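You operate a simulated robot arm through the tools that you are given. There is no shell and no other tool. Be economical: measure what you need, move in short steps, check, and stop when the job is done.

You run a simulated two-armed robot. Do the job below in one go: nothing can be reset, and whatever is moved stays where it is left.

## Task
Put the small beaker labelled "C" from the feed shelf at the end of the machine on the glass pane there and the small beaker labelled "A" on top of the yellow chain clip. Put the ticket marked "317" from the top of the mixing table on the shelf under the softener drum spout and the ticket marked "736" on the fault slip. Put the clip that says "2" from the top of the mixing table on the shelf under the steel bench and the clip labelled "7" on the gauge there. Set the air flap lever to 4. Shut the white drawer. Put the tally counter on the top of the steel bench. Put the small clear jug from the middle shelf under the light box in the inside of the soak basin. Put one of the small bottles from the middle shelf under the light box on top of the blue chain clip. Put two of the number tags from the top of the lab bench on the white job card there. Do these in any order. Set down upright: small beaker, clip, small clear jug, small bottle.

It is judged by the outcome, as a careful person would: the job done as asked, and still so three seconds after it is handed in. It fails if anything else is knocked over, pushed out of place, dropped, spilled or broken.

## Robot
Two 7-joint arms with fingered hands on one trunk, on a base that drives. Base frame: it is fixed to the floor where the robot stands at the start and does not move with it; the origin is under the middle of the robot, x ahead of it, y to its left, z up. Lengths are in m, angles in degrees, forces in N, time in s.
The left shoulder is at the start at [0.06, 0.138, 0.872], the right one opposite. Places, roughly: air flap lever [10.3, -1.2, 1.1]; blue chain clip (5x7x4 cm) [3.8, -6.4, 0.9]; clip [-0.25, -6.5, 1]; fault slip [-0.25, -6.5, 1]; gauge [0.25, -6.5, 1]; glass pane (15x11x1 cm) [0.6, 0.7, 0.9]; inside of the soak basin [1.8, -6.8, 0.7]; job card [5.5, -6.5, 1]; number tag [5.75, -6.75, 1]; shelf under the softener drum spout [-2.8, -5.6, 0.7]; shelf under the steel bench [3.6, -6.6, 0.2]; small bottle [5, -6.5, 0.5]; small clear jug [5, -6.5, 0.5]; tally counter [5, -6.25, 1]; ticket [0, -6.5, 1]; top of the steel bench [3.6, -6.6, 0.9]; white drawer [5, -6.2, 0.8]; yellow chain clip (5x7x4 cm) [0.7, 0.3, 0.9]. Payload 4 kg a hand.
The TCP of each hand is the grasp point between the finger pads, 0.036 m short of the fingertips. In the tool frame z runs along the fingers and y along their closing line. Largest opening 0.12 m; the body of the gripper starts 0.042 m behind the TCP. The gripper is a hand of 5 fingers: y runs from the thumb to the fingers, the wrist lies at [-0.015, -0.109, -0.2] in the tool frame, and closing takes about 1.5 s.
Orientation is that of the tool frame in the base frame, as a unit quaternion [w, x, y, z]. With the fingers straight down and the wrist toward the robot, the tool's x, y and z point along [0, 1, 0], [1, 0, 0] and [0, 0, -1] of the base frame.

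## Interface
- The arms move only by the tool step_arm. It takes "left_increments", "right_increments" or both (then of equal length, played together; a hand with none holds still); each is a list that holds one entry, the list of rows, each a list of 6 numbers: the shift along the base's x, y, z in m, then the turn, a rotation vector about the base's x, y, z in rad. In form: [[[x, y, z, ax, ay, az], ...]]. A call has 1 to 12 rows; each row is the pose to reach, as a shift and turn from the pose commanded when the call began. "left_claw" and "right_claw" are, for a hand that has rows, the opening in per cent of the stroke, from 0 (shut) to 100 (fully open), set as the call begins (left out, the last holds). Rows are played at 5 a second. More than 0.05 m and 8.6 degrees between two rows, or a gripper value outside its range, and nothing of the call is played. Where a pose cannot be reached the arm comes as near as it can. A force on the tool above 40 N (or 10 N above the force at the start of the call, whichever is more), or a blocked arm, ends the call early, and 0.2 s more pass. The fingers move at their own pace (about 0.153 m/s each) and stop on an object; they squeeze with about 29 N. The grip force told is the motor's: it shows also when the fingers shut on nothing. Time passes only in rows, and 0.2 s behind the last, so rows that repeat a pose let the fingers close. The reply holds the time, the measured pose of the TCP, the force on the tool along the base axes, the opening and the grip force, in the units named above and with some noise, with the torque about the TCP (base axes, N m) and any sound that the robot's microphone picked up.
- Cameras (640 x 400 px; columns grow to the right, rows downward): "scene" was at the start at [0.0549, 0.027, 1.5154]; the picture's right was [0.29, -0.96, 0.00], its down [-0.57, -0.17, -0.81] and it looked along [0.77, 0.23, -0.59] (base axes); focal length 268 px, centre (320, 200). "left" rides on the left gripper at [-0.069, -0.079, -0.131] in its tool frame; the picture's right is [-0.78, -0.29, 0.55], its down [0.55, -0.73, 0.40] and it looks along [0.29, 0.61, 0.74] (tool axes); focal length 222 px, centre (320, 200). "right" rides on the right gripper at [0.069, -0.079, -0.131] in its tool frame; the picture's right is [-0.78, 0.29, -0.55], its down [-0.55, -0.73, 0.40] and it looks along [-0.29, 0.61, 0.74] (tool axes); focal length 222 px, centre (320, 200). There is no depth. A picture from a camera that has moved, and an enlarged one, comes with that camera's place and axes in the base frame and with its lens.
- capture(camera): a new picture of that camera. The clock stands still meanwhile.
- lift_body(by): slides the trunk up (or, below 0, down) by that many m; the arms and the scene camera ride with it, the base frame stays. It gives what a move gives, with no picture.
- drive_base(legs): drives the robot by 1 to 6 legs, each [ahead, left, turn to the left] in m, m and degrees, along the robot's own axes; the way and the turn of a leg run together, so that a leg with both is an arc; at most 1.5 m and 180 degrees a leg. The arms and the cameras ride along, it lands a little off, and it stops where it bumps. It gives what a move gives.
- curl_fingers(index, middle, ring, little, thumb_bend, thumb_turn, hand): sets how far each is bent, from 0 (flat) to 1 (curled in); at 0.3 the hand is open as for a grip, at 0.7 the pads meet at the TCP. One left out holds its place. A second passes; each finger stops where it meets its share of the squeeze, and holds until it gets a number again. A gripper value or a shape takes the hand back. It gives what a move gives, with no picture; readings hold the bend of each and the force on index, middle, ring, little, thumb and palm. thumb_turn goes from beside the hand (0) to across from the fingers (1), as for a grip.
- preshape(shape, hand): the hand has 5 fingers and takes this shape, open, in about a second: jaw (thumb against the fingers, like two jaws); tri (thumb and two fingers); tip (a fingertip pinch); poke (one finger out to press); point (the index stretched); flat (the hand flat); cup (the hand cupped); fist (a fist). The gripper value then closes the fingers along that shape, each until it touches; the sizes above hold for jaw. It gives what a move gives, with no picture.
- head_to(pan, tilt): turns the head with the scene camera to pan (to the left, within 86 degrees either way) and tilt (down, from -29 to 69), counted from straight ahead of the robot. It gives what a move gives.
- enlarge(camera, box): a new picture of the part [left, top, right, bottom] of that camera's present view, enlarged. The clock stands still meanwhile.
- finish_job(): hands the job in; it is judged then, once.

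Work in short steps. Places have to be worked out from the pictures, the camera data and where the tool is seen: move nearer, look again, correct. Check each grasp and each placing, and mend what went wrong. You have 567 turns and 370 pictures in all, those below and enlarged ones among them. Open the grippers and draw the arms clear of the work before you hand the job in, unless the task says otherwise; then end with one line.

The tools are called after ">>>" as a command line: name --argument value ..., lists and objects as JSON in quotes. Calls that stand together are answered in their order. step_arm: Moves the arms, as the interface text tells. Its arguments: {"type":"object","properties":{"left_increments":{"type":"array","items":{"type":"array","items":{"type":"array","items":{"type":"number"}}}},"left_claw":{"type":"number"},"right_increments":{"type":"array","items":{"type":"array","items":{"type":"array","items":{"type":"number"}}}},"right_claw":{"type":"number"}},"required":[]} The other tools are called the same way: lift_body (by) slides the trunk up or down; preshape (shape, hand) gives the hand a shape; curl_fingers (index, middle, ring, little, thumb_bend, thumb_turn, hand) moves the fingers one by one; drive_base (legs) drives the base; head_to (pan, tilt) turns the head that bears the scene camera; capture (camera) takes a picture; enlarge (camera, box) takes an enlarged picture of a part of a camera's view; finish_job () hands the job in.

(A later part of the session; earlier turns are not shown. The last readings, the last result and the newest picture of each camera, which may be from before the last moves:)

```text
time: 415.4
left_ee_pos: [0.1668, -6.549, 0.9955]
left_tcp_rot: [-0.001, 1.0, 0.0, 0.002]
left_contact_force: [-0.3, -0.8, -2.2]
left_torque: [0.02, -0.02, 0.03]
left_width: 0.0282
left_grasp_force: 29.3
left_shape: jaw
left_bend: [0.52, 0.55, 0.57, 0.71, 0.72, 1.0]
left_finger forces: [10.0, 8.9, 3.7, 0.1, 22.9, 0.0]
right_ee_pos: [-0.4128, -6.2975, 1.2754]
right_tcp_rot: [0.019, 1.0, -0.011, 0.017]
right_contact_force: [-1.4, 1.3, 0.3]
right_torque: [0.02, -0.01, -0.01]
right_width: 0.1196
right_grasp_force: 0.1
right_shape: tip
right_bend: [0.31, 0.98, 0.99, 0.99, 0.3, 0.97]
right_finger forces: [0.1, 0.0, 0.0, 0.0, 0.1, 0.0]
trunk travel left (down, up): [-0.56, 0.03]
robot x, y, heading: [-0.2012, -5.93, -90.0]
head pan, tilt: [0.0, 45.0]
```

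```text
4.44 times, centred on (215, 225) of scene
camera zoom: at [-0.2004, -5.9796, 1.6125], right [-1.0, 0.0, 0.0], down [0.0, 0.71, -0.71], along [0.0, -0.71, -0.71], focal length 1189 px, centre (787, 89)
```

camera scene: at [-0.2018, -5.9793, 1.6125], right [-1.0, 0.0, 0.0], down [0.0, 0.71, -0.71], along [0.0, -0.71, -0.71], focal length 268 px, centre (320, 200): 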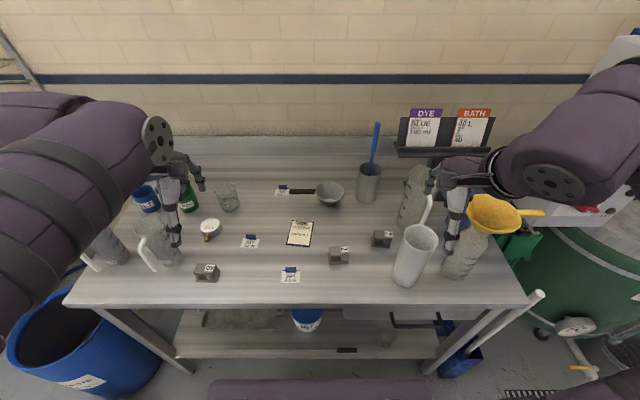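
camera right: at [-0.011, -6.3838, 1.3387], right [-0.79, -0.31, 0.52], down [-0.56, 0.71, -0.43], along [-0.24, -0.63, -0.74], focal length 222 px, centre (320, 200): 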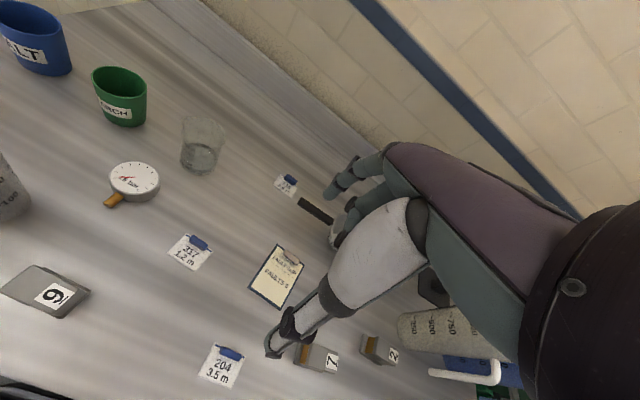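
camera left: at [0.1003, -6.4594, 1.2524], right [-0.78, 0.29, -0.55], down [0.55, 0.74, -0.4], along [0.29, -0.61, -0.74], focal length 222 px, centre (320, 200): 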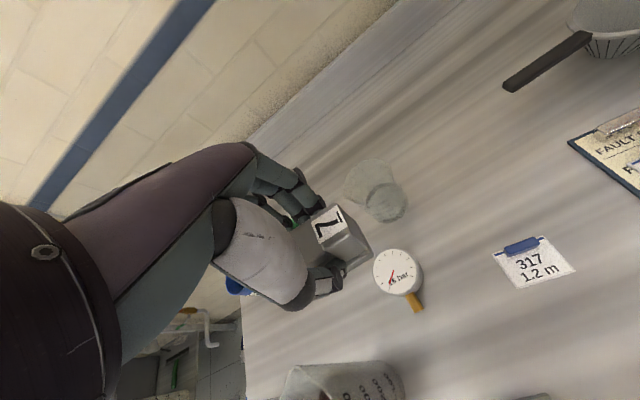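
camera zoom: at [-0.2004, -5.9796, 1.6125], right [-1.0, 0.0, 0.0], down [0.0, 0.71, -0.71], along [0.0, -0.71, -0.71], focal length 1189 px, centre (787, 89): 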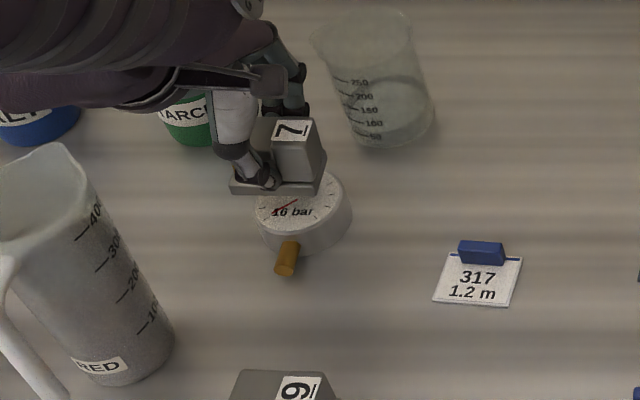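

The clip base needs to go about 11 mm right and 20 mm nearer to be centred on the gauge. I correct and look again.

>>> step_arm --left_increments '[[[-0.005, 0.01, 0, 0, 0, 0], [-0.011, 0.02, 0, 0, 0, 0], [-0.011, 0.02, -0.008, 0, 0, 0]]]'

>>> enlarge --camera "left" --box '[230, 160, 450, 340]'

>>> enlarge --camera "scene" --box '[160, 180, 270, 270]'

```text
time: 416.2
left_ee_pos: [0.1544, -6.5287, 0.9876]
left_tcp_rot: [-0.001, 1.0, 0.001, 0.001]
left_contact_force: [0.5, 0.8, -3.0]
left_torque: [0.06, 0.02, -0.02]
left_width: 0.0279
left_grasp_force: 28.7
left_shape: jaw
left_bend: [0.52, 0.55, 0.57, 0.71, 0.72, 1.0]
left_finger forces: [10.2, 8.7, 3.6, 0.1, 22.7, 0.1]
right_ee_pos: [-0.4111, -6.2981, 1.2763]
right_tcp_rot: [0.019, 1.0, -0.011, 0.017]
right_contact_force: [0.2, -0.9, -1.0]
right_torque: [0.01, -0.01, 0.0]
right_width: 0.1198
right_grasp_force: 0.1
right_shape: tip
right_bend: [0.31, 0.98, 0.99, 0.99, 0.3, 0.97]
right_finger forces: [0.0, 0.0, 0.0, 0.0, 0.0, 0.0]
trunk travel left (down, up): [-0.56, 0.03]
robot x, y, heading: [-0.2025, -5.9287, -89.8]
head pan, tilt: [0.0, 45.0]
```

```text
2.22 times, centred on (340, 250) of left
camera zoom: at [0.0847, -6.4475, 1.1189], right [-0.78, 0.29, -0.55], down [0.55, 0.74, -0.39], along [0.29, -0.61, -0.74], focal length 494 px, centre (276, 89)
```

zoom: 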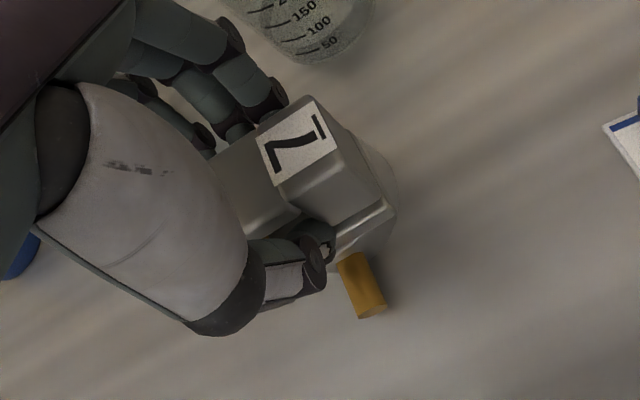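

```text
4.44 times, centred on (215, 225) of scene
camera zoom: at [-0.2003, -5.9797, 1.6125], right [-1.0, 0.0, 0.0], down [0.0, 0.71, -0.71], along [0.0, -0.71, -0.71], focal length 1189 px, centre (787, 89)
```

zoom: 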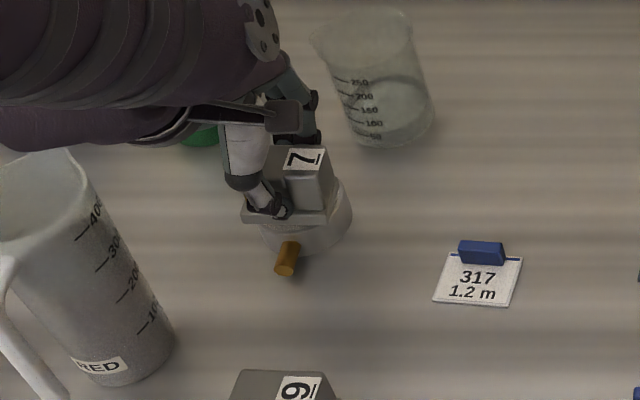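

Now centred in y; I shift 6 mm right and lower to contact.

>>> step_arm --left_increments '[[[-0.006, 0, -0.003, 0, 0, 0], [-0.006, 0, -0.006, 0, 0, 0], [-0.006, 0, -0.01, 0, 0, 0], [-0.006, 0, -0.014, 0, 0, 0], [-0.006, 0, -0.017, 0, 0, 0]]]'

```text
time: 417.4
left_ee_pos: [0.1486, -6.5269, 0.973]
left_tcp_rot: [0.002, 1.0, 0.001, 0.002]
left_contact_force: [2.6, 0.0, 11.4]
left_torque: [-0.12, 0.13, 0.05]
left_width: 0.0282
left_grasp_force: 29.5
left_shape: jaw
left_bend: [0.52, 0.55, 0.57, 0.71, 0.72, 1.0]
left_finger forces: [16.5, 7.5, 3.7, 0.1, 30.6, 0.1]
right_ee_pos: [-0.413, -6.2974, 1.2769]
right_tcp_rot: [0.019, 1.0, -0.011, 0.018]
right_contact_force: [0.1, -1.1, -0.1]
right_torque: [-0.01, 0.02, -0.01]
right_width: 0.1198
right_grasp_force: 0.1
right_shape: tip
right_bend: [0.31, 0.98, 0.99, 0.99, 0.3, 0.97]
right_finger forces: [0.0, 0.0, 0.0, 0.0, 0.0, 0.0]
trunk travel left (down, up): [-0.56, 0.03]
robot x, y, heading: [-0.2016, -5.9293, -90.1]
head pan, tilt: [0.0, 45.0]
```

Contact with the gauge. I check the view once before releasing.

>>> enlarge --camera "scene" --box '[160, 180, 270, 270]'

>>> step_arm --left_increments '[[[0, 0, 0.002, 0, 0, 0], [0, 0, 0.002, 0, 0, 0], [0, 0, 0.002, 0, 0, 0], [0, 0, 0.002, 0, 0, 0], [0, 0, 0.002, 0, 0, 0], [0, 0, 0.002, 0, 0, 0], [0, 0, 0.002, 0, 0, 0]]]' --left_claw 80

>>> capture --camera "left"

```text
4.44 times, centred on (215, 225) of scene
camera zoom: at [-0.2008, -5.9782, 1.6128], right [-1.0, 0.0, 0.0], down [0.0, 0.71, -0.71], along [0.0, -0.71, -0.71], focal length 1189 px, centre (787, 89)
```

zoom: 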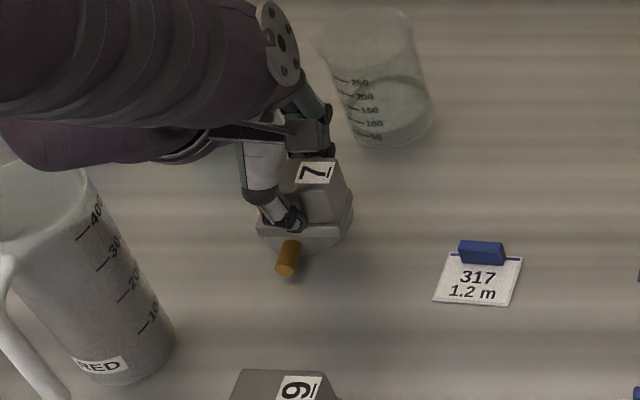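

```text
time: 419.1
left_ee_pos: [0.1469, -6.5272, 0.9736]
left_tcp_rot: [0.0, 1.0, 0.001, 0.001]
left_contact_force: [-0.2, 0.5, 0.2]
left_torque: [-0.01, 0.01, -0.03]
left_width: 0.0957
left_grasp_force: 0.0
left_shape: jaw
left_bend: [0.32, 0.35, 0.34, 0.51, 0.39, 0.99]
left_finger forces: [0.0, 0.1, 0.2, 0.1, 0.1, 0.0]
right_ee_pos: [-0.4119, -6.2967, 1.2764]
right_tcp_rot: [0.019, 1.0, -0.011, 0.017]
right_contact_force: [0.1, -0.1, 0.3]
right_torque: [-0.02, 0.0, 0.03]
right_width: 0.1195
right_grasp_force: 0.1
right_shape: tip
right_bend: [0.31, 0.98, 0.99, 0.99, 0.3, 0.97]
right_finger forces: [0.0, 0.1, 0.1, 0.0, 0.0, 0.0]
trunk travel left (down, up): [-0.56, 0.03]
robot x, y, heading: [-0.2002, -5.931, -90.0]
head pan, tilt: [0.0, 45.0]
```

```text
94 pictures are left
camera left: at [0.0776, -6.4468, 1.1046], right [-0.78, 0.29, -0.55], down [0.55, 0.74, -0.39], along [0.29, -0.61, -0.74], focal length 222 px, centre (320, 200)
```

left: 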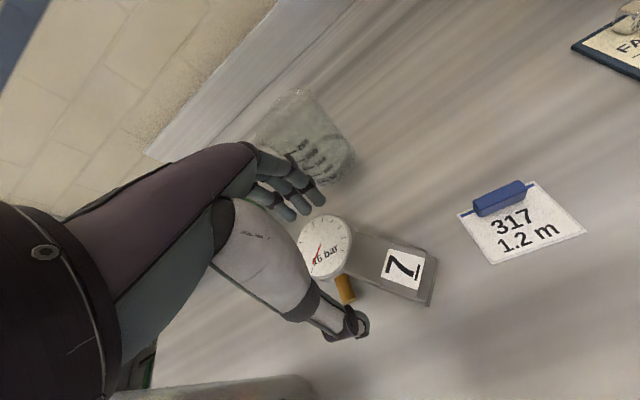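

The clip slid off to the right of the gauge (I over-shifted in x). I raise the hand and look at how it lies.

>>> step_arm --left_increments '[[[0, 0, 0.03, 0, 0, 0], [0, 0, 0.07, 0, 0, 0], [0, 0, 0.11, 0, 0, 0], [0.03, 0.03, 0.13, 0, 0, 0]]]' --left_claw 100

>>> capture --camera "left"

>>> enlarge --camera "scene" --box '[160, 180, 290, 290]'

```text
time: 420.1
left_ee_pos: [0.1802, -6.492, 1.1068]
left_tcp_rot: [0.0, 1.0, 0.001, 0.001]
left_contact_force: [-0.5, 0.1, 0.9]
left_torque: [-0.02, -0.03, -0.02]
left_width: 0.1199
left_grasp_force: 0.0
left_shape: jaw
left_bend: [0.3, 0.3, 0.3, 0.3, 0.3, 0.97]
left_finger forces: [0.0, 0.1, 0.0, 0.1, 0.1, 0.0]
right_ee_pos: [-0.4112, -6.2954, 1.2769]
right_tcp_rot: [0.02, 1.0, -0.011, 0.016]
right_contact_force: [0.2, 0.5, 0.0]
right_torque: [0.03, 0.02, -0.03]
right_width: 0.1199
right_grasp_force: 0.0
right_shape: tip
right_bend: [0.31, 0.98, 0.99, 0.99, 0.3, 0.97]
right_finger forces: [0.1, 0.0, 0.0, 0.2, 0.1, 0.0]
trunk travel left (down, up): [-0.56, 0.03]
robot x, y, heading: [-0.2021, -5.9279, -90.1]
head pan, tilt: [0.0, 45.0]
```

```text
93 pictures are left
camera left: at [0.11, -6.4127, 1.2386], right [-0.79, 0.29, -0.55], down [0.55, 0.74, -0.4], along [0.29, -0.61, -0.74], focal length 222 px, centre (320, 200)
```

left: 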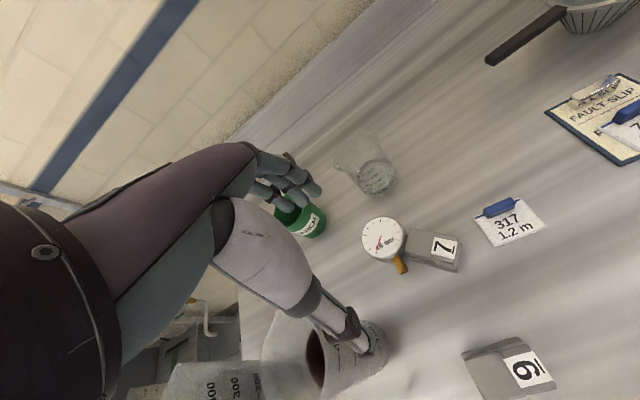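

```text
3.64 times, centred on (225, 235) of scene
camera zoom: at [-0.1991, -5.9772, 1.6126], right [-1.0, 0.0, 0.0], down [0.0, 0.71, -0.71], along [0.0, -0.71, -0.71], focal length 973 px, centre (666, 73)
```

zoom: 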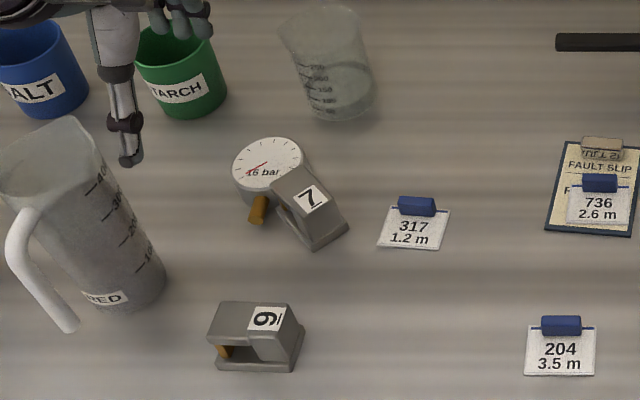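

The clip leans on the gauge's edge; the gauge itself has not moved. I'll pick it up again with a 26° yaw in the three-finger shape and first set it flat on free table space.

>>> preshape --hand "left" --shape "tri"

>>> step_arm --left_increments '[[[-0.02, 0, 0, 0, 0, -0.12], [-0.04, 0, 0, 0, 0, -0.24], [-0.06, 0, 0, 0, 0, -0.36], [-0.07, 0, -0.03, 0, 0, -0.46], [-0.07, 0, -0.07, 0, 0, -0.46]]]'

>>> capture --camera "left"

```text
time: 420.9
left_ee_pos: [0.1791, -6.4965, 1.1059]
left_tcp_rot: [-0.001, 1.0, 0.001, 0.002]
left_contact_force: [0.9, 0.3, 0.0]
left_torque: [-0.01, 0.0, -0.02]
left_width: 0.1199
left_grasp_force: 0.0
left_shape: tri
left_bend: [0.3, 0.3, 0.99, 0.99, 0.3, 0.97]
left_finger forces: [0.0, 0.1, 0.0, 0.0, 0.1, 0.1]
right_ee_pos: [-0.4125, -6.2977, 1.2753]
right_tcp_rot: [0.02, 1.0, -0.011, 0.016]
right_contact_force: [0.4, -0.2, 0.6]
right_torque: [0.03, -0.02, 0.0]
right_width: 0.1197
right_grasp_force: 0.1
right_shape: tip
right_bend: [0.31, 0.98, 0.99, 0.99, 0.3, 0.97]
right_finger forces: [0.0, 0.0, 0.0, 0.1, 0.0, 0.0]
trunk travel left (down, up): [-0.56, 0.03]
robot x, y, heading: [-0.2006, -5.9267, -89.9]
head pan, tilt: [0.0, 45.0]
```

```text
time: 422.1
left_ee_pos: [0.1083, -6.498, 1.0334]
left_tcp_rot: [0.0, 0.974, -0.228, 0.003]
left_contact_force: [-0.1, -0.4, -0.8]
left_torque: [0.03, 0.0, 0.02]
left_width: 0.1198
left_grasp_force: 0.1
left_shape: tri
left_bend: [0.3, 0.3, 0.99, 0.99, 0.3, 0.97]
left_finger forces: [0.0, 0.0, 0.0, 0.0, 0.0, 0.0]
right_ee_pos: [-0.412, -6.2971, 1.2752]
right_tcp_rot: [0.019, 1.0, -0.01, 0.017]
right_contact_force: [0.2, 0.4, -0.3]
right_torque: [-0.03, -0.01, 0.03]
right_width: 0.12
right_grasp_force: 0.0
right_shape: tip
right_bend: [0.31, 0.98, 0.99, 0.99, 0.3, 0.97]
right_finger forces: [0.0, 0.0, 0.0, 0.0, 0.0, 0.0]
trunk travel left (down, up): [-0.56, 0.03]
robot x, y, heading: [-0.2016, -5.9308, -90.1]
head pan, tilt: [0.0, 45.0]
```

```text
91 pictures are left
camera left: at [0.0803, -6.3939, 1.1658], right [-0.57, 0.61, -0.55], down [0.82, 0.42, -0.4], along [-0.01, -0.68, -0.74], focal length 222 px, centre (320, 200)
```

left: 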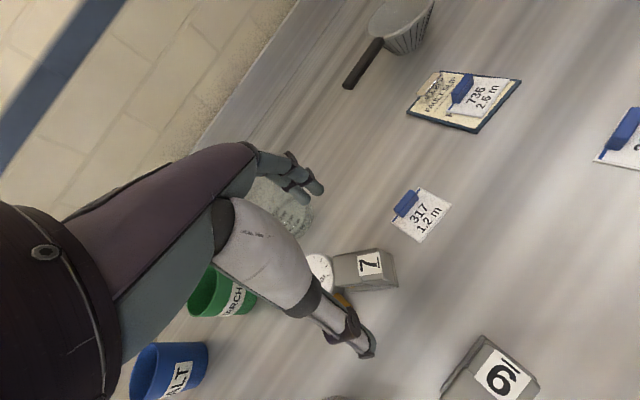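

Aligned with the leaning clip. I descend and grip it.

>>> step_arm --left_increments '[[[-0.003, 0, -0.04, 0, 0, 0], [-0.003, 0, -0.07, 0, 0, 0], [-0.003, 0, -0.086, 0, 0, 0]]]'

>>> step_arm --left_increments '[[[0, 0, 0, 0, 0, 0], [0, 0, 0, 0, 0, 0], [0, 0, 0, 0, 0, 0], [0, 0, 0, 0, 0, 0], [0, 0, 0, 0, 0, 0], [0, 0, 0, 0, 0, 0], [0, 0, 0, 0, 0, 0], [0, 0, 0, 0, 0, 0]]]' --left_claw 0

>>> capture --camera "left"

```text
time: 422.9
left_ee_pos: [0.1032, -6.4993, 0.9458]
left_tcp_rot: [-0.001, 0.974, -0.226, 0.001]
left_contact_force: [-0.6, -0.3, -0.5]
left_torque: [0.01, -0.04, 0.0]
left_width: 0.1196
left_grasp_force: 0.0
left_shape: tri
left_bend: [0.3, 0.3, 0.99, 0.99, 0.3, 0.97]
left_finger forces: [0.0, 0.0, 0.1, 0.0, 0.0, 0.0]
right_ee_pos: [-0.4111, -6.2979, 1.2767]
right_tcp_rot: [0.019, 1.0, -0.011, 0.017]
right_contact_force: [0.1, 0.3, 0.0]
right_torque: [0.0, 0.0, -0.02]
right_width: 0.1198
right_grasp_force: 0.1
right_shape: tip
right_bend: [0.31, 0.98, 0.99, 0.99, 0.3, 0.97]
right_finger forces: [0.0, 0.1, 0.1, 0.0, 0.1, 0.0]
trunk travel left (down, up): [-0.56, 0.03]
robot x, y, heading: [-0.2003, -5.9284, -89.8]
head pan, tilt: [0.0, 45.0]
```

```text
time: 424.8
left_ee_pos: [0.1025, -6.4992, 0.9473]
left_tcp_rot: [-0.001, 0.974, -0.226, 0.002]
left_contact_force: [-0.3, -1.4, 0.0]
left_torque: [-0.08, 0.05, -0.03]
left_width: 0.0283
left_grasp_force: 29.2
left_shape: tri
left_bend: [0.71, 0.61, 1.0, 1.0, 0.67, 1.0]
left_finger forces: [14.2, 12.3, 0.0, 0.0, 25.2, 0.0]
right_ee_pos: [-0.4116, -6.2974, 1.2749]
right_tcp_rot: [0.019, 1.0, -0.011, 0.017]
right_contact_force: [0.3, 0.1, -0.1]
right_torque: [-0.02, 0.02, 0.01]
right_width: 0.1199
right_grasp_force: 0.0
right_shape: tip
right_bend: [0.31, 0.98, 0.99, 0.99, 0.3, 0.97]
right_finger forces: [0.0, 0.0, 0.0, 0.0, 0.0, 0.0]
trunk travel left (down, up): [-0.56, 0.03]
robot x, y, heading: [-0.2018, -5.9261, -89.7]
head pan, tilt: [0.0, 45.0]
```

```text
90 pictures are left
camera left: at [0.0749, -6.3954, 1.0786], right [-0.57, 0.61, -0.55], down [0.82, 0.42, -0.39], along [-0.01, -0.68, -0.74], focal length 222 px, centre (320, 200)
```

left: 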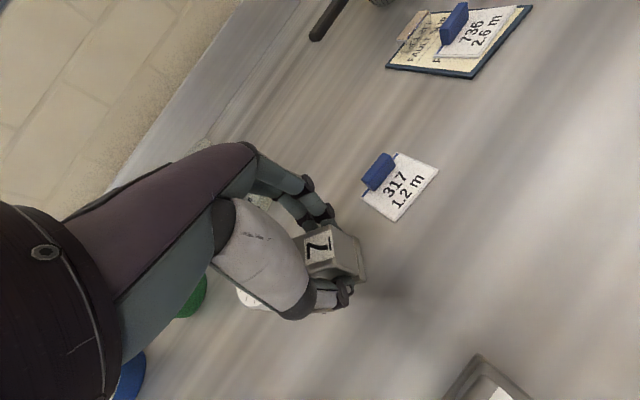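

Gripped. I lift it and carry it to the free spot near [0.015,-6.405].

>>> step_arm --left_increments '[[[0, 0, 0.02, 0, 0, 0], [0, 0, 0.05, 0, 0, 0], [-0.03, 0.03, 0.06, 0, 0, 0], [-0.06, 0.06, 0.06, 0, 0, 0], [-0.088, 0.094, 0.06, 0, 0, 0]]]'

>>> capture --camera "left"

>>> enlarge --camera "scene" --box '[160, 180, 320, 290]'

```text
time: 425.9
left_ee_pos: [0.0154, -6.4017, 1.0084]
left_tcp_rot: [0.0, 0.974, -0.226, 0.002]
left_contact_force: [-0.7, 0.6, -2.6]
left_torque: [-0.07, 0.06, 0.01]
left_width: 0.0276
left_grasp_force: 28.8
left_shape: tri
left_bend: [0.71, 0.61, 1.0, 1.0, 0.67, 1.0]
left_finger forces: [14.2, 11.4, 0.0, 0.0, 25.5, 0.0]
right_ee_pos: [-0.4132, -6.2968, 1.2758]
right_tcp_rot: [0.019, 1.0, -0.011, 0.017]
right_contact_force: [-0.1, -0.4, -1.0]
right_torque: [-0.03, 0.0, 0.0]
right_width: 0.12
right_grasp_force: 0.0
right_shape: tip
right_bend: [0.31, 0.98, 0.99, 0.99, 0.3, 0.97]
right_finger forces: [0.1, 0.0, 0.0, 0.1, 0.0, 0.0]
trunk travel left (down, up): [-0.56, 0.03]
robot x, y, heading: [-0.2018, -5.9305, -89.8]
head pan, tilt: [0.0, 45.0]
```

```text
89 pictures are left
camera left: at [-0.0129, -6.2986, 1.1395], right [-0.57, 0.61, -0.55], down [0.82, 0.42, -0.4], along [-0.01, -0.68, -0.74], focal length 222 px, centre (320, 200)
```

left: 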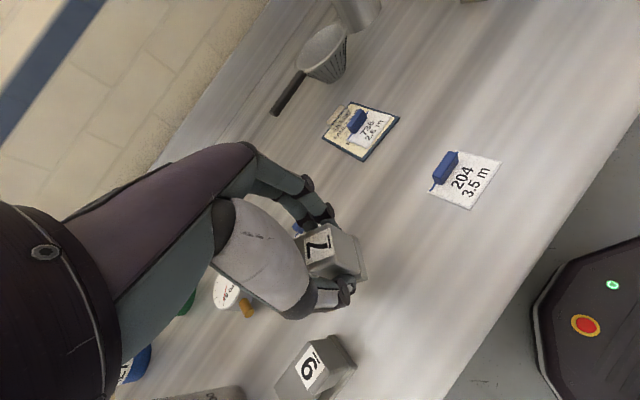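

```text
3.64 times, centred on (240, 235) of scene
camera zoom: at [-0.2014, -5.9777, 1.6126], right [-1.0, 0.0, 0.0], down [0.0, 0.71, -0.71], along [0.0, -0.71, -0.71], focal length 973 px, centre (611, 73)
```

zoom: 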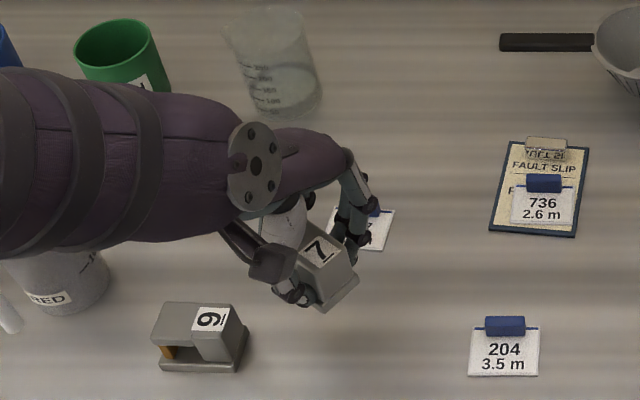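

The far fingers would be close to ticket 317, so I move 3 cm nearer, then lower to the table and release.

>>> step_arm --left_increments '[[[-0.01, 0.03, 0, 0, 0, 0], [-0.012, 0.035, -0.03, 0, 0, 0], [-0.012, 0.035, -0.05, 0, 0, 0], [-0.012, 0.035, -0.06, 0, 0, 0], [-0.012, 0.035, -0.064, 0, 0, 0], [-0.012, 0.035, -0.068, 0, 0, 0]]]'

>>> step_arm --left_increments '[[[0, 0, 0, 0, 0, 0], [0, 0, 0, 0, 0, 0], [0, 0, 0, 0, 0, 0], [0, 0, 0, 0, 0, 0], [0, 0, 0, 0, 0, 0], [0, 0, 0, 0, 0, 0], [0, 0, 0.03, 0, 0, 0], [0, 0, 0.07, 0, 0, 0], [0, 0, 0.11, 0, 0, 0]]]' --left_claw 85

>>> capture --camera "left"

```text
time: 427.5
left_ee_pos: [0.0043, -6.3721, 0.9461]
left_tcp_rot: [0.008, 0.974, -0.225, 0.002]
left_contact_force: [0.3, 8.3, 27.1]
left_torque: [0.13, 0.31, -0.09]
left_width: 0.0252
left_grasp_force: 29.2
left_shape: tri
left_bend: [0.72, 0.73, 1.0, 1.0, 0.68, 1.0]
left_finger forces: [34.1, 8.1, 0.0, 0.0, 27.5, 0.0]
right_ee_pos: [-0.4123, -6.295, 1.2757]
right_tcp_rot: [0.02, 1.0, -0.011, 0.017]
right_contact_force: [-0.1, -0.1, 0.7]
right_torque: [-0.02, 0.01, -0.01]
right_width: 0.1199
right_grasp_force: 0.1
right_shape: tip
right_bend: [0.31, 0.98, 0.99, 0.99, 0.3, 0.97]
right_finger forces: [0.0, 0.0, 0.0, 0.0, 0.0, 0.0]
trunk travel left (down, up): [-0.56, 0.03]
robot x, y, heading: [-0.2036, -5.9279, -89.7]
head pan, tilt: [0.0, 45.0]
stopped in row 6 (left hand): the force on the tool passed its limit (the readings are from after the stop); the commanded pose is now the measured one
```

```text
time: 429.7
left_ee_pos: [0.0725, -6.3511, 1.0086]
left_tcp_rot: [-0.055, 0.988, -0.141, -0.012]
left_contact_force: [0.5, -0.3, -0.1]
left_torque: [0.01, 0.03, -0.03]
left_width: 0.1017
left_grasp_force: 0.1
left_shape: tri
left_bend: [0.31, 0.34, 0.99, 0.99, 0.37, 0.98]
left_finger forces: [0.1, 0.1, 0.0, 0.1, 0.0, 0.0]
right_ee_pos: [-0.4108, -6.2972, 1.2767]
right_tcp_rot: [0.019, 1.0, -0.011, 0.017]
right_contact_force: [0.9, -0.3, -0.3]
right_torque: [-0.01, 0.0, 0.01]
right_width: 0.1198
right_grasp_force: 0.0
right_shape: tip
right_bend: [0.31, 0.98, 0.99, 0.99, 0.3, 0.97]
right_finger forces: [0.1, 0.1, 0.0, 0.1, 0.1, 0.1]
trunk travel left (down, up): [-0.56, 0.03]
robot x, y, heading: [-0.2, -5.9301, -89.8]
head pan, tilt: [0.0, 45.0]
stopped in row 9 (left hand): the arm was blocked; the commanded pose is now the measured one
```

```text
87 pictures are left
camera left: at [0.0288, -6.2688, 1.1503], right [-0.68, 0.56, -0.48], down [0.73, 0.59, -0.34], along [0.1, -0.58, -0.81], focal length 222 px, centre (320, 200)
```

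left: 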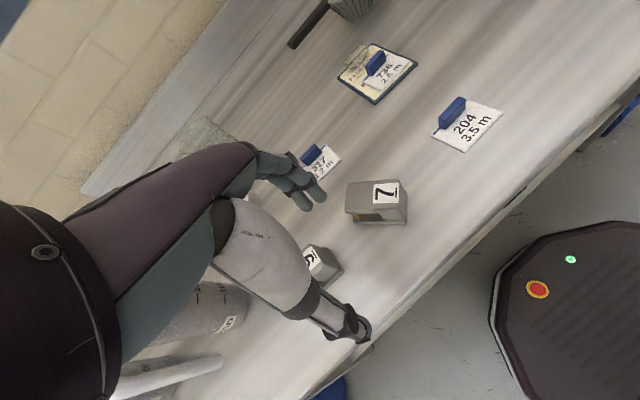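

Clip 7 now stands upright on the table. I raise the hand and measure the clip's pose.

>>> step_arm --left_increments '[[[0, -0.02, 0.04, 0, 0, 0], [0, -0.05, 0.08, 0.03, 0, 0], [0.03, -0.06, 0.12, 0.06, 0, 0], [0.06, -0.06, 0.15, 0.1, 0, 0]]]' --left_claw 100

>>> enlarge --camera "scene" --box '[160, 190, 320, 300]'

```text
refused: row 3 steps farther than a row can; nothing moved
```

```text
3.64 times, centred on (240, 245) of scene
camera zoom: at [-0.1991, -5.9784, 1.6125], right [-1.0, 0.0, 0.0], down [0.0, 0.71, -0.71], along [0.0, -0.71, -0.71], focal length 973 px, centre (611, 36)
```

zoom: 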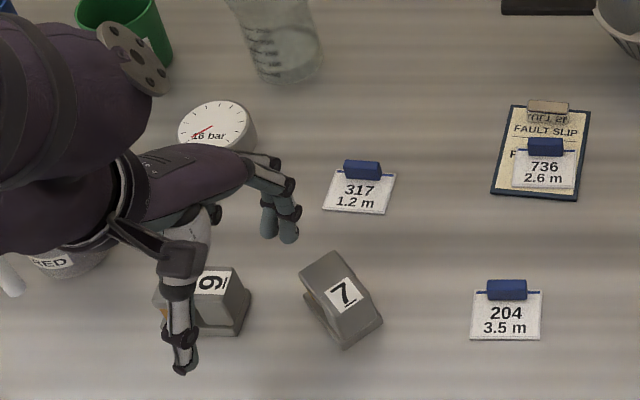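

The clip is upright, turned 45°, centred at [0.010,-6.372]. I raise the hand with smaller steps, then shift the base back and left for a better arm posture.

>>> step_arm --left_increments '[[[0, 0, 0.04, 0, 0, 0], [0, -0.02, 0.08, 0.02, 0, 0], [0, -0.04, 0.12, 0.05, 0, 0], [0.02, -0.05, 0.15, 0.08, 0, 0], [0.04, -0.06, 0.17, 0.11, 0, 0]]]' --left_claw 100

>>> drive_base --legs '[[-0.15, 0.15, 0]]'

>>> preshape --hand "left" --shape "jaw"

```text
time: 430.9
left_ee_pos: [0.1112, -6.4095, 1.1789]
left_tcp_rot: [-0.109, 0.984, -0.141, -0.019]
left_contact_force: [0.2, 0.1, -0.5]
left_torque: [0.01, 0.01, -0.02]
left_width: 0.1199
left_grasp_force: 0.0
left_shape: tri
left_bend: [0.3, 0.3, 0.99, 0.99, 0.3, 0.97]
left_finger forces: [0.1, 0.1, 0.1, 0.0, 0.2, 0.0]
right_ee_pos: [-0.4132, -6.2969, 1.2762]
right_tcp_rot: [0.019, 1.0, -0.01, 0.017]
right_contact_force: [-0.2, 0.3, 0.2]
right_torque: [0.0, 0.01, -0.01]
right_width: 0.12
right_grasp_force: 0.0
right_shape: tip
right_bend: [0.31, 0.98, 0.99, 0.99, 0.3, 0.97]
right_finger forces: [0.0, 0.0, 0.1, 0.1, 0.0, 0.0]
trunk travel left (down, up): [-0.56, 0.03]
robot x, y, heading: [-0.2023, -5.9274, -90.0]
head pan, tilt: [0.0, 45.0]
```

```text
time: 432.5
left_ee_pos: [0.2602, -6.257, 1.1791]
left_tcp_rot: [-0.107, 0.984, -0.14, -0.019]
left_contact_force: [0.0, 0.6, 0.4]
left_torque: [-0.01, 0.03, 0.03]
left_width: 0.1195
left_grasp_force: 0.2
left_shape: tri
left_bend: [0.3, 0.3, 0.99, 0.99, 0.3, 0.97]
left_finger forces: [0.1, 0.0, 0.1, 0.0, 0.1, 0.0]
right_ee_pos: [-0.2648, -6.1453, 1.2762]
right_tcp_rot: [0.019, 1.0, -0.009, 0.017]
right_contact_force: [0.4, 0.5, 0.2]
right_torque: [0.0, 0.03, 0.0]
right_width: 0.1198
right_grasp_force: 0.1
right_shape: tip
right_bend: [0.31, 0.98, 0.99, 0.99, 0.3, 0.97]
right_finger forces: [0.1, 0.1, 0.0, 0.1, 0.0, 0.0]
trunk travel left (down, up): [-0.56, 0.03]
robot x, y, heading: [-0.0552, -5.7792, -89.8]
head pan, tilt: [0.0, 45.0]
```

```text
time: 433.4
left_ee_pos: [0.2582, -6.2582, 1.1775]
left_tcp_rot: [-0.108, 0.984, -0.139, -0.018]
left_contact_force: [-0.4, 0.1, -1.1]
left_torque: [-0.02, 0.02, -0.02]
left_width: 0.1197
left_grasp_force: 0.1
left_shape: jaw
left_bend: [0.3, 0.3, 0.3, 0.3, 0.3, 0.97]
left_finger forces: [0.0, 0.0, 0.0, 0.0, 0.0, 0.0]
right_ee_pos: [-0.2655, -6.1473, 1.2759]
right_tcp_rot: [0.019, 1.0, -0.009, 0.018]
right_contact_force: [0.4, -0.5, -0.2]
right_torque: [0.04, 0.02, 0.03]
right_width: 0.1196
right_grasp_force: 0.1
right_shape: tip
right_bend: [0.31, 0.98, 0.99, 0.99, 0.3, 0.97]
right_finger forces: [0.0, 0.0, 0.0, 0.0, 0.1, 0.0]
trunk travel left (down, up): [-0.56, 0.03]
robot x, y, heading: [-0.0556, -5.7799, -89.7]
head pan, tilt: [0.0, 45.0]
```

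I correct the hand's tilt, set yaw −45°, and move above the clip.

>>> step_arm --left_increments '[[[-0.04, -0.018, 0, -0.036, 0.008, -0.084], [-0.08, -0.036, 0, -0.072, 0.017, -0.168], [-0.12, -0.054, 0, -0.108, 0.025, -0.252], [-0.16, -0.072, -0.02, -0.144, 0.033, -0.335], [-0.2, -0.09, -0.04, -0.18, 0.042, -0.42], [-0.241, -0.1075, -0.06, -0.216, 0.05, -0.503], [-0.241, -0.1075, -0.1, -0.216, 0.05, -0.503], [-0.241, -0.1075, -0.14, -0.216, 0.05, -0.503]]]'

>>> capture --camera "left"

```text
time: 435.2
left_ee_pos: [0.0176, -6.3659, 1.0386]
left_tcp_rot: [0.0, 0.924, -0.383, -0.001]
left_contact_force: [0.8, -0.5, 0.2]
left_torque: [0.0, 0.0, -0.05]
left_width: 0.1197
left_grasp_force: 0.2
left_shape: jaw
left_bend: [0.3, 0.3, 0.3, 0.3, 0.3, 0.97]
left_finger forces: [0.0, 0.0, 0.1, 0.0, 0.0, 0.0]
right_ee_pos: [-0.2642, -6.148, 1.2762]
right_tcp_rot: [0.018, 1.0, -0.009, 0.017]
right_contact_force: [-0.2, 0.7, 0.4]
right_torque: [0.0, -0.02, 0.01]
right_width: 0.1199
right_grasp_force: 0.1
right_shape: tip
right_bend: [0.31, 0.98, 0.99, 0.99, 0.3, 0.97]
right_finger forces: [0.1, 0.0, 0.0, 0.1, 0.0, 0.1]
trunk travel left (down, up): [-0.56, 0.03]
robot x, y, heading: [-0.0535, -5.7812, -89.6]
head pan, tilt: [0.0, 45.0]
```

```text
85 pictures are left
camera left: at [0.0237, -6.2596, 1.1697], right [-0.35, 0.76, -0.55], down [0.91, 0.13, -0.4], along [-0.23, -0.64, -0.74], focal length 222 px, centre (320, 200)
```

left: 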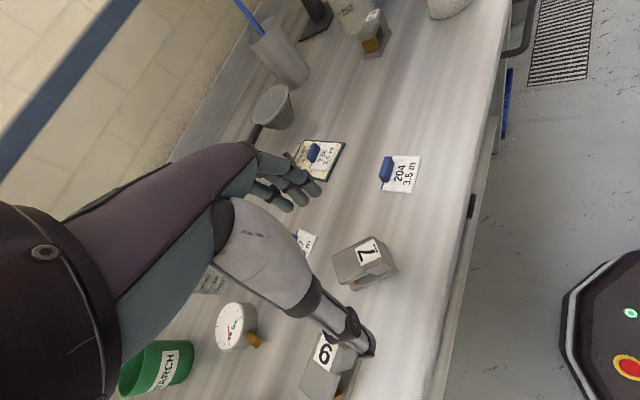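

Aligned. I narrow to 80 % for clearance from clip 6, descend and grip.

>>> step_arm --left_increments '[[[0, 0, 0, 0, 0, 0], [0, 0, -0.04, 0, 0, 0], [0, 0, -0.075, 0, 0, 0], [0, 0, -0.095, 0, 0, 0]]]' --left_claw 80

>>> step_arm --left_increments '[[[0, 0, 0, 0, 0, 0], [0, 0, 0, 0, 0, 0], [0, 0, 0, 0, 0, 0], [0, 0, 0, 0, 0, 0], [0, 0, 0, 0, 0, 0], [0, 0, 0, 0, 0, 0], [0, 0, 0, 0, 0, 0], [0, 0, 0, 0, 0, 0]]]' --left_claw 0

>>> step_arm --left_increments '[[[0, 0, 0.01, 0, 0, 0], [0, 0, 0.03, 0, 0, 0], [0, 0, 0.06, 0, 0, 0], [0, 0, 0.1, 0, 0, 0], [0, 0, 0.14, 0, 0, 0]]]'

>>> capture --camera "left"

>>> enlarge --camera "scene" --box '[190, 150, 370, 290]'

```text
time: 436.2
left_ee_pos: [0.0177, -6.3643, 0.9436]
left_tcp_rot: [0.0, 0.924, -0.382, 0.001]
left_contact_force: [-0.1, 1.1, -0.2]
left_torque: [0.01, 0.01, -0.03]
left_width: 0.0963
left_grasp_force: 0.0
left_shape: jaw
left_bend: [0.32, 0.35, 0.34, 0.51, 0.39, 0.99]
left_finger forces: [0.1, 0.0, 0.0, 0.1, 0.0, 0.0]
right_ee_pos: [-0.2646, -6.1477, 1.2763]
right_tcp_rot: [0.019, 1.0, -0.01, 0.017]
right_contact_force: [0.1, 0.2, -0.3]
right_torque: [-0.03, -0.03, 0.05]
right_width: 0.1199
right_grasp_force: 0.1
right_shape: tip
right_bend: [0.31, 0.98, 0.99, 0.99, 0.3, 0.97]
right_finger forces: [0.1, 0.0, 0.0, 0.0, 0.0, 0.0]
trunk travel left (down, up): [-0.56, 0.03]
robot x, y, heading: [-0.055, -5.7765, -89.6]
head pan, tilt: [0.0, 45.0]
```

```text
time: 438.0
left_ee_pos: [0.0161, -6.3643, 0.9449]
left_tcp_rot: [0.002, 0.924, -0.383, 0.0]
left_contact_force: [2.2, -0.3, 16.2]
left_torque: [-0.31, 0.34, 0.01]
left_width: 0.0292
left_grasp_force: 29.5
left_shape: jaw
left_bend: [0.48, 0.5, 0.51, 0.71, 0.71, 1.0]
left_finger forces: [21.8, 9.6, 3.3, 0.0, 27.6, 0.0]
right_ee_pos: [-0.264, -6.1457, 1.2754]
right_tcp_rot: [0.019, 1.0, -0.01, 0.017]
right_contact_force: [0.2, -0.5, -0.4]
right_torque: [-0.01, 0.0, 0.01]
right_width: 0.1197
right_grasp_force: 0.0
right_shape: tip
right_bend: [0.31, 0.98, 0.99, 0.99, 0.3, 0.97]
right_finger forces: [0.0, 0.0, 0.0, 0.0, 0.0, 0.0]
trunk travel left (down, up): [-0.56, 0.03]
robot x, y, heading: [-0.0569, -5.7774, -89.6]
head pan, tilt: [0.0, 45.0]
```

```text
time: 439.2
left_ee_pos: [0.0159, -6.366, 1.0873]
left_tcp_rot: [0.0, 0.924, -0.383, -0.001]
left_contact_force: [0.4, 0.3, -2.0]
left_torque: [0.02, -0.05, -0.03]
left_width: 0.0286
left_grasp_force: 29.0
left_shape: jaw
left_bend: [0.48, 0.5, 0.51, 0.71, 0.72, 1.0]
left_finger forces: [14.1, 7.9, 4.2, 0.2, 26.7, 0.0]
right_ee_pos: [-0.265, -6.1471, 1.2755]
right_tcp_rot: [0.019, 1.0, -0.009, 0.018]
right_contact_force: [0.0, -0.6, 0.2]
right_torque: [0.0, 0.04, 0.02]
right_width: 0.1194
right_grasp_force: 0.1
right_shape: tip
right_bend: [0.31, 0.98, 0.99, 0.99, 0.3, 0.97]
right_finger forces: [0.0, 0.0, 0.1, 0.1, 0.0, 0.1]
trunk travel left (down, up): [-0.56, 0.03]
robot x, y, heading: [-0.0553, -5.7774, -90.1]
head pan, tilt: [0.0, 45.0]
```

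```text
84 pictures are left
camera left: at [0.0224, -6.2584, 1.2174], right [-0.35, 0.76, -0.55], down [0.91, 0.13, -0.4], along [-0.23, -0.63, -0.74], focal length 222 px, centre (320, 200)
```

left: 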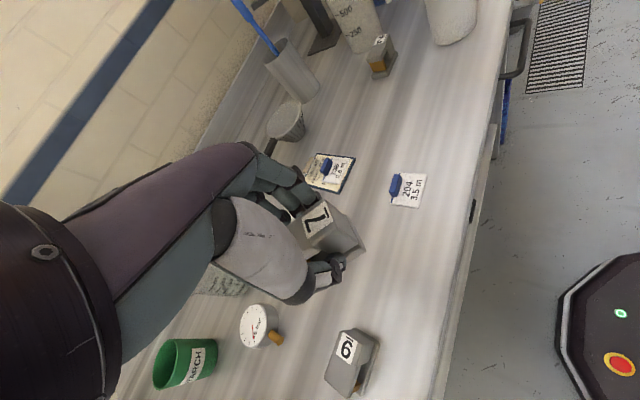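

```text
2.86 times, centred on (280, 220) of scene
camera zoom: at [-0.054, -5.828, 1.6124], right [-1.0, 0.0, 0.0], down [0.0, 0.71, -0.71], along [0.0, -0.71, -0.71], focal length 764 px, centre (434, 143)
```

zoom: 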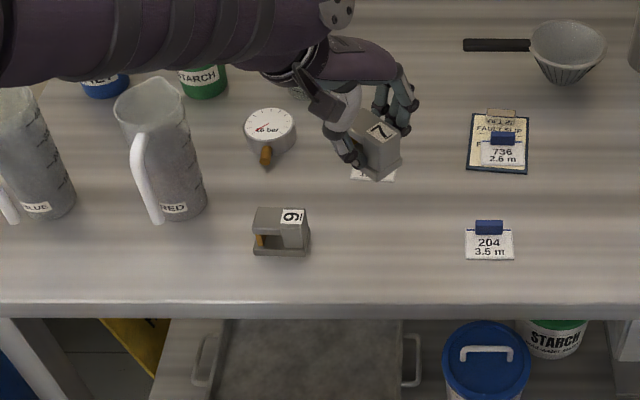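

Clip 7 is held level again. I rotate back to yaw 0 while carrying it over the gauge, aiming for its weight centre this time.

>>> step_arm --left_increments '[[[0.02, -0.02, 0.02, 0, 0, 0.13], [0.045, -0.045, 0.03, 0, 0, 0.26], [0.07, -0.075, 0.03, 0, 0, 0.39], [0.1, -0.105, 0.03, 0, 0, 0.52], [0.13, -0.135, 0.03, 0, 0, 0.65], [0.157, -0.163, 0.03, 0, 0, 0.785], [0.157, -0.163, -0.01, 0, 0, 0.785], [0.157, -0.163, -0.05, 0, 0, 0.785], [0.157, -0.163, -0.085, 0, 0, 0.785]]]'

>>> enlarge --camera "scene" --box '[200, 160, 310, 250]'

>>> enlarge --camera "left" --box '[230, 160, 450, 340]'

```text
time: 441.2
left_ee_pos: [0.1776, -6.5293, 0.9982]
left_tcp_rot: [0.0, 1.0, 0.0, -0.001]
left_contact_force: [-0.2, -0.3, -1.7]
left_torque: [0.05, 0.03, -0.01]
left_width: 0.0288
left_grasp_force: 28.4
left_shape: jaw
left_bend: [0.48, 0.5, 0.51, 0.71, 0.72, 1.0]
left_finger forces: [13.8, 7.5, 4.1, 0.0, 26.8, 0.0]
right_ee_pos: [-0.2649, -6.1483, 1.2759]
right_tcp_rot: [0.018, 1.0, -0.01, 0.017]
right_contact_force: [0.4, -0.6, -0.6]
right_torque: [-0.01, -0.03, 0.03]
right_width: 0.1198
right_grasp_force: 0.1
right_shape: tip
right_bend: [0.31, 0.98, 0.99, 0.99, 0.3, 0.97]
right_finger forces: [0.0, 0.1, 0.0, 0.0, 0.0, 0.1]
trunk travel left (down, up): [-0.56, 0.03]
robot x, y, heading: [-0.057, -5.7802, -89.9]
head pan, tilt: [0.0, 45.0]
```

```text
4.44 times, centred on (255, 205) of scene
camera zoom: at [-0.0538, -5.8291, 1.6125], right [-1.0, 0.0, 0.0], down [0.0, 0.71, -0.71], along [0.0, -0.71, -0.71], focal length 1189 px, centre (609, 178)
```

zoom: 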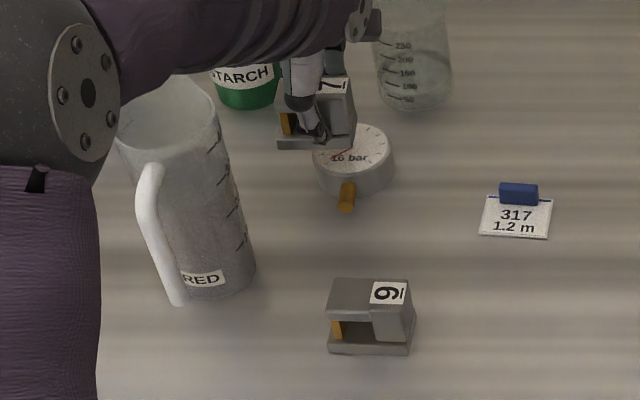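

```text
2.22 times, centred on (340, 250) of left
camera zoom: at [0.1081, -6.4466, 1.1298], right [-0.79, 0.29, -0.55], down [0.55, 0.73, -0.4], along [0.29, -0.61, -0.74], focal length 494 px, centre (276, 89)
```

zoom: 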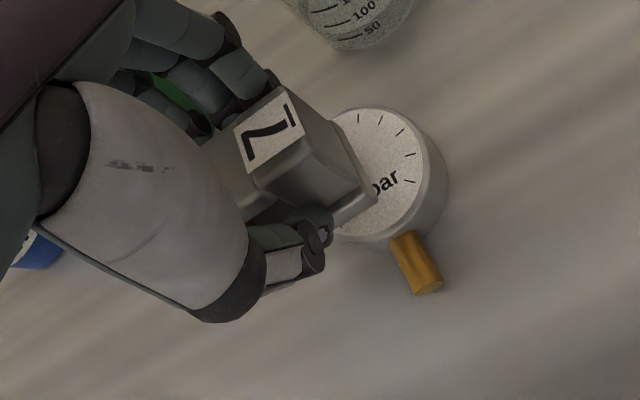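

Clip centre is at [0.1815,-6.545], gauge at [0.157,-6.538]. I shift 15 mm right, 5 mm nearer, and lower gently to light contact.

>>> step_arm --left_increments '[[[-0.008, 0.003, -0.003, 0, 0, 0], [-0.0155, 0.005, -0.008, 0, 0, 0], [-0.0155, 0.005, -0.013, 0, 0, 0], [-0.0155, 0.005, -0.017, 0, 0, 0]]]'

>>> enlarge --camera "scene" --box '[200, 160, 310, 250]'

>>> step_arm --left_increments '[[[0, 0, -0.002, 0, 0, 0], [0, 0, -0.004, 0, 0, 0], [0, 0, -0.006, 0, 0, 0]]]'

```text
time: 442.2
left_ee_pos: [0.1595, -6.5221, 0.9834]
left_tcp_rot: [-0.001, 1.0, 0.0, -0.001]
left_contact_force: [0.0, 0.0, -2.5]
left_torque: [0.01, -0.01, -0.01]
left_width: 0.0286
left_grasp_force: 29.1
left_shape: jaw
left_bend: [0.48, 0.5, 0.51, 0.71, 0.72, 1.0]
left_finger forces: [13.7, 7.4, 4.2, 0.0, 26.8, 0.1]
right_ee_pos: [-0.2653, -6.1471, 1.2757]
right_tcp_rot: [0.019, 1.0, -0.01, 0.017]
right_contact_force: [0.0, 0.7, 0.6]
right_torque: [0.0, 0.01, 0.01]
right_width: 0.1195
right_grasp_force: 0.0
right_shape: tip
right_bend: [0.31, 0.98, 0.99, 0.99, 0.3, 0.97]
right_finger forces: [0.1, 0.0, 0.1, 0.0, 0.0, 0.1]
trunk travel left (down, up): [-0.56, 0.03]
robot x, y, heading: [-0.054, -5.7794, -89.7]
head pan, tilt: [0.0, 45.0]
```

```text
4.44 times, centred on (255, 205) of scene
camera zoom: at [-0.0541, -5.8286, 1.6125], right [-1.0, 0.0, 0.0], down [0.0, 0.71, -0.71], along [0.0, -0.71, -0.71], focal length 1189 px, centre (609, 178)
```

zoom: 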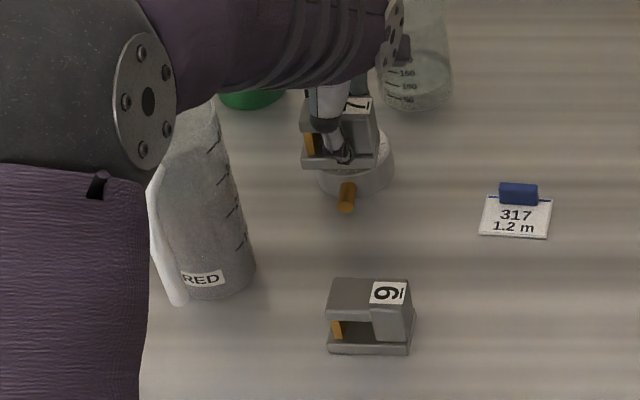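

```text
time: 443.0
left_ee_pos: [0.1606, -6.5227, 0.9777]
left_tcp_rot: [0.001, 1.0, 0.0, -0.001]
left_contact_force: [-0.5, 0.0, -2.6]
left_torque: [0.01, 0.0, -0.02]
left_width: 0.0284
left_grasp_force: 29.0
left_shape: jaw
left_bend: [0.48, 0.5, 0.51, 0.71, 0.72, 1.0]
left_finger forces: [13.7, 7.3, 4.1, 0.1, 26.7, 0.0]
right_ee_pos: [-0.2658, -6.1476, 1.276]
right_tcp_rot: [0.019, 1.0, -0.009, 0.018]
right_contact_force: [-0.3, 0.1, 0.2]
right_torque: [-0.02, 0.01, 0.0]
right_width: 0.1197
right_grasp_force: 0.1
right_shape: tip
right_bend: [0.31, 0.98, 0.99, 0.99, 0.3, 0.97]
right_finger forces: [0.0, 0.0, 0.0, 0.0, 0.0, 0.0]
trunk travel left (down, up): [-0.56, 0.03]
robot x, y, heading: [-0.0572, -5.7794, -89.7]
head pan, tilt: [0.0, 45.0]
```

Well positioned now ([0.162,-6.540]). I lower 2 mm at a time until contact.

>>> step_arm --left_increments '[[[0, 0, -0.002, 0, 0, 0], [0, 0, -0.004, 0, 0, 0]]]'

>>> step_arm --left_increments '[[[0, 0, -0.0015, 0, 0, 0], [0, 0, -0.003, 0, 0, 0]]]'

```text
time: 443.6
left_ee_pos: [0.1593, -6.5245, 0.9734]
left_tcp_rot: [0.001, 1.0, 0.001, -0.001]
left_contact_force: [0.5, 0.2, 5.9]
left_torque: [-0.12, 0.08, 0.02]
left_width: 0.0286
left_grasp_force: 28.8
left_shape: jaw
left_bend: [0.48, 0.5, 0.51, 0.71, 0.72, 1.0]
left_finger forces: [14.4, 7.1, 3.9, 0.0, 28.0, 0.1]
right_ee_pos: [-0.2646, -6.1482, 1.2755]
right_tcp_rot: [0.019, 1.0, -0.009, 0.017]
right_contact_force: [-0.2, 0.2, 0.3]
right_torque: [-0.07, -0.01, 0.01]
right_width: 0.1198
right_grasp_force: 0.1
right_shape: tip
right_bend: [0.31, 0.98, 0.99, 0.99, 0.3, 0.97]
right_finger forces: [0.0, 0.0, 0.1, 0.0, 0.0, 0.1]
trunk travel left (down, up): [-0.56, 0.03]
robot x, y, heading: [-0.0511, -5.7781, -89.7]
head pan, tilt: [0.0, 45.0]
```

```text
time: 444.2
left_ee_pos: [0.1589, -6.5244, 0.9736]
left_tcp_rot: [0.003, 1.0, 0.0, -0.001]
left_contact_force: [0.6, -1.2, 16.3]
left_torque: [-0.57, 0.05, 0.01]
left_width: 0.0288
left_grasp_force: 29.0
left_shape: jaw
left_bend: [0.48, 0.5, 0.51, 0.71, 0.72, 1.0]
left_finger forces: [21.6, 9.8, 3.5, 0.0, 29.9, 0.0]
right_ee_pos: [-0.265, -6.145, 1.2763]
right_tcp_rot: [0.02, 1.0, -0.01, 0.017]
right_contact_force: [0.3, -0.6, 0.7]
right_torque: [-0.01, -0.02, -0.01]
right_width: 0.12
right_grasp_force: 0.0
right_shape: tip
right_bend: [0.31, 0.98, 0.99, 0.99, 0.3, 0.97]
right_finger forces: [0.1, 0.1, 0.1, 0.1, 0.0, 0.1]
trunk travel left (down, up): [-0.56, 0.03]
robot x, y, heading: [-0.0552, -5.7781, -89.9]
head pan, tilt: [0.0, 45.0]
```

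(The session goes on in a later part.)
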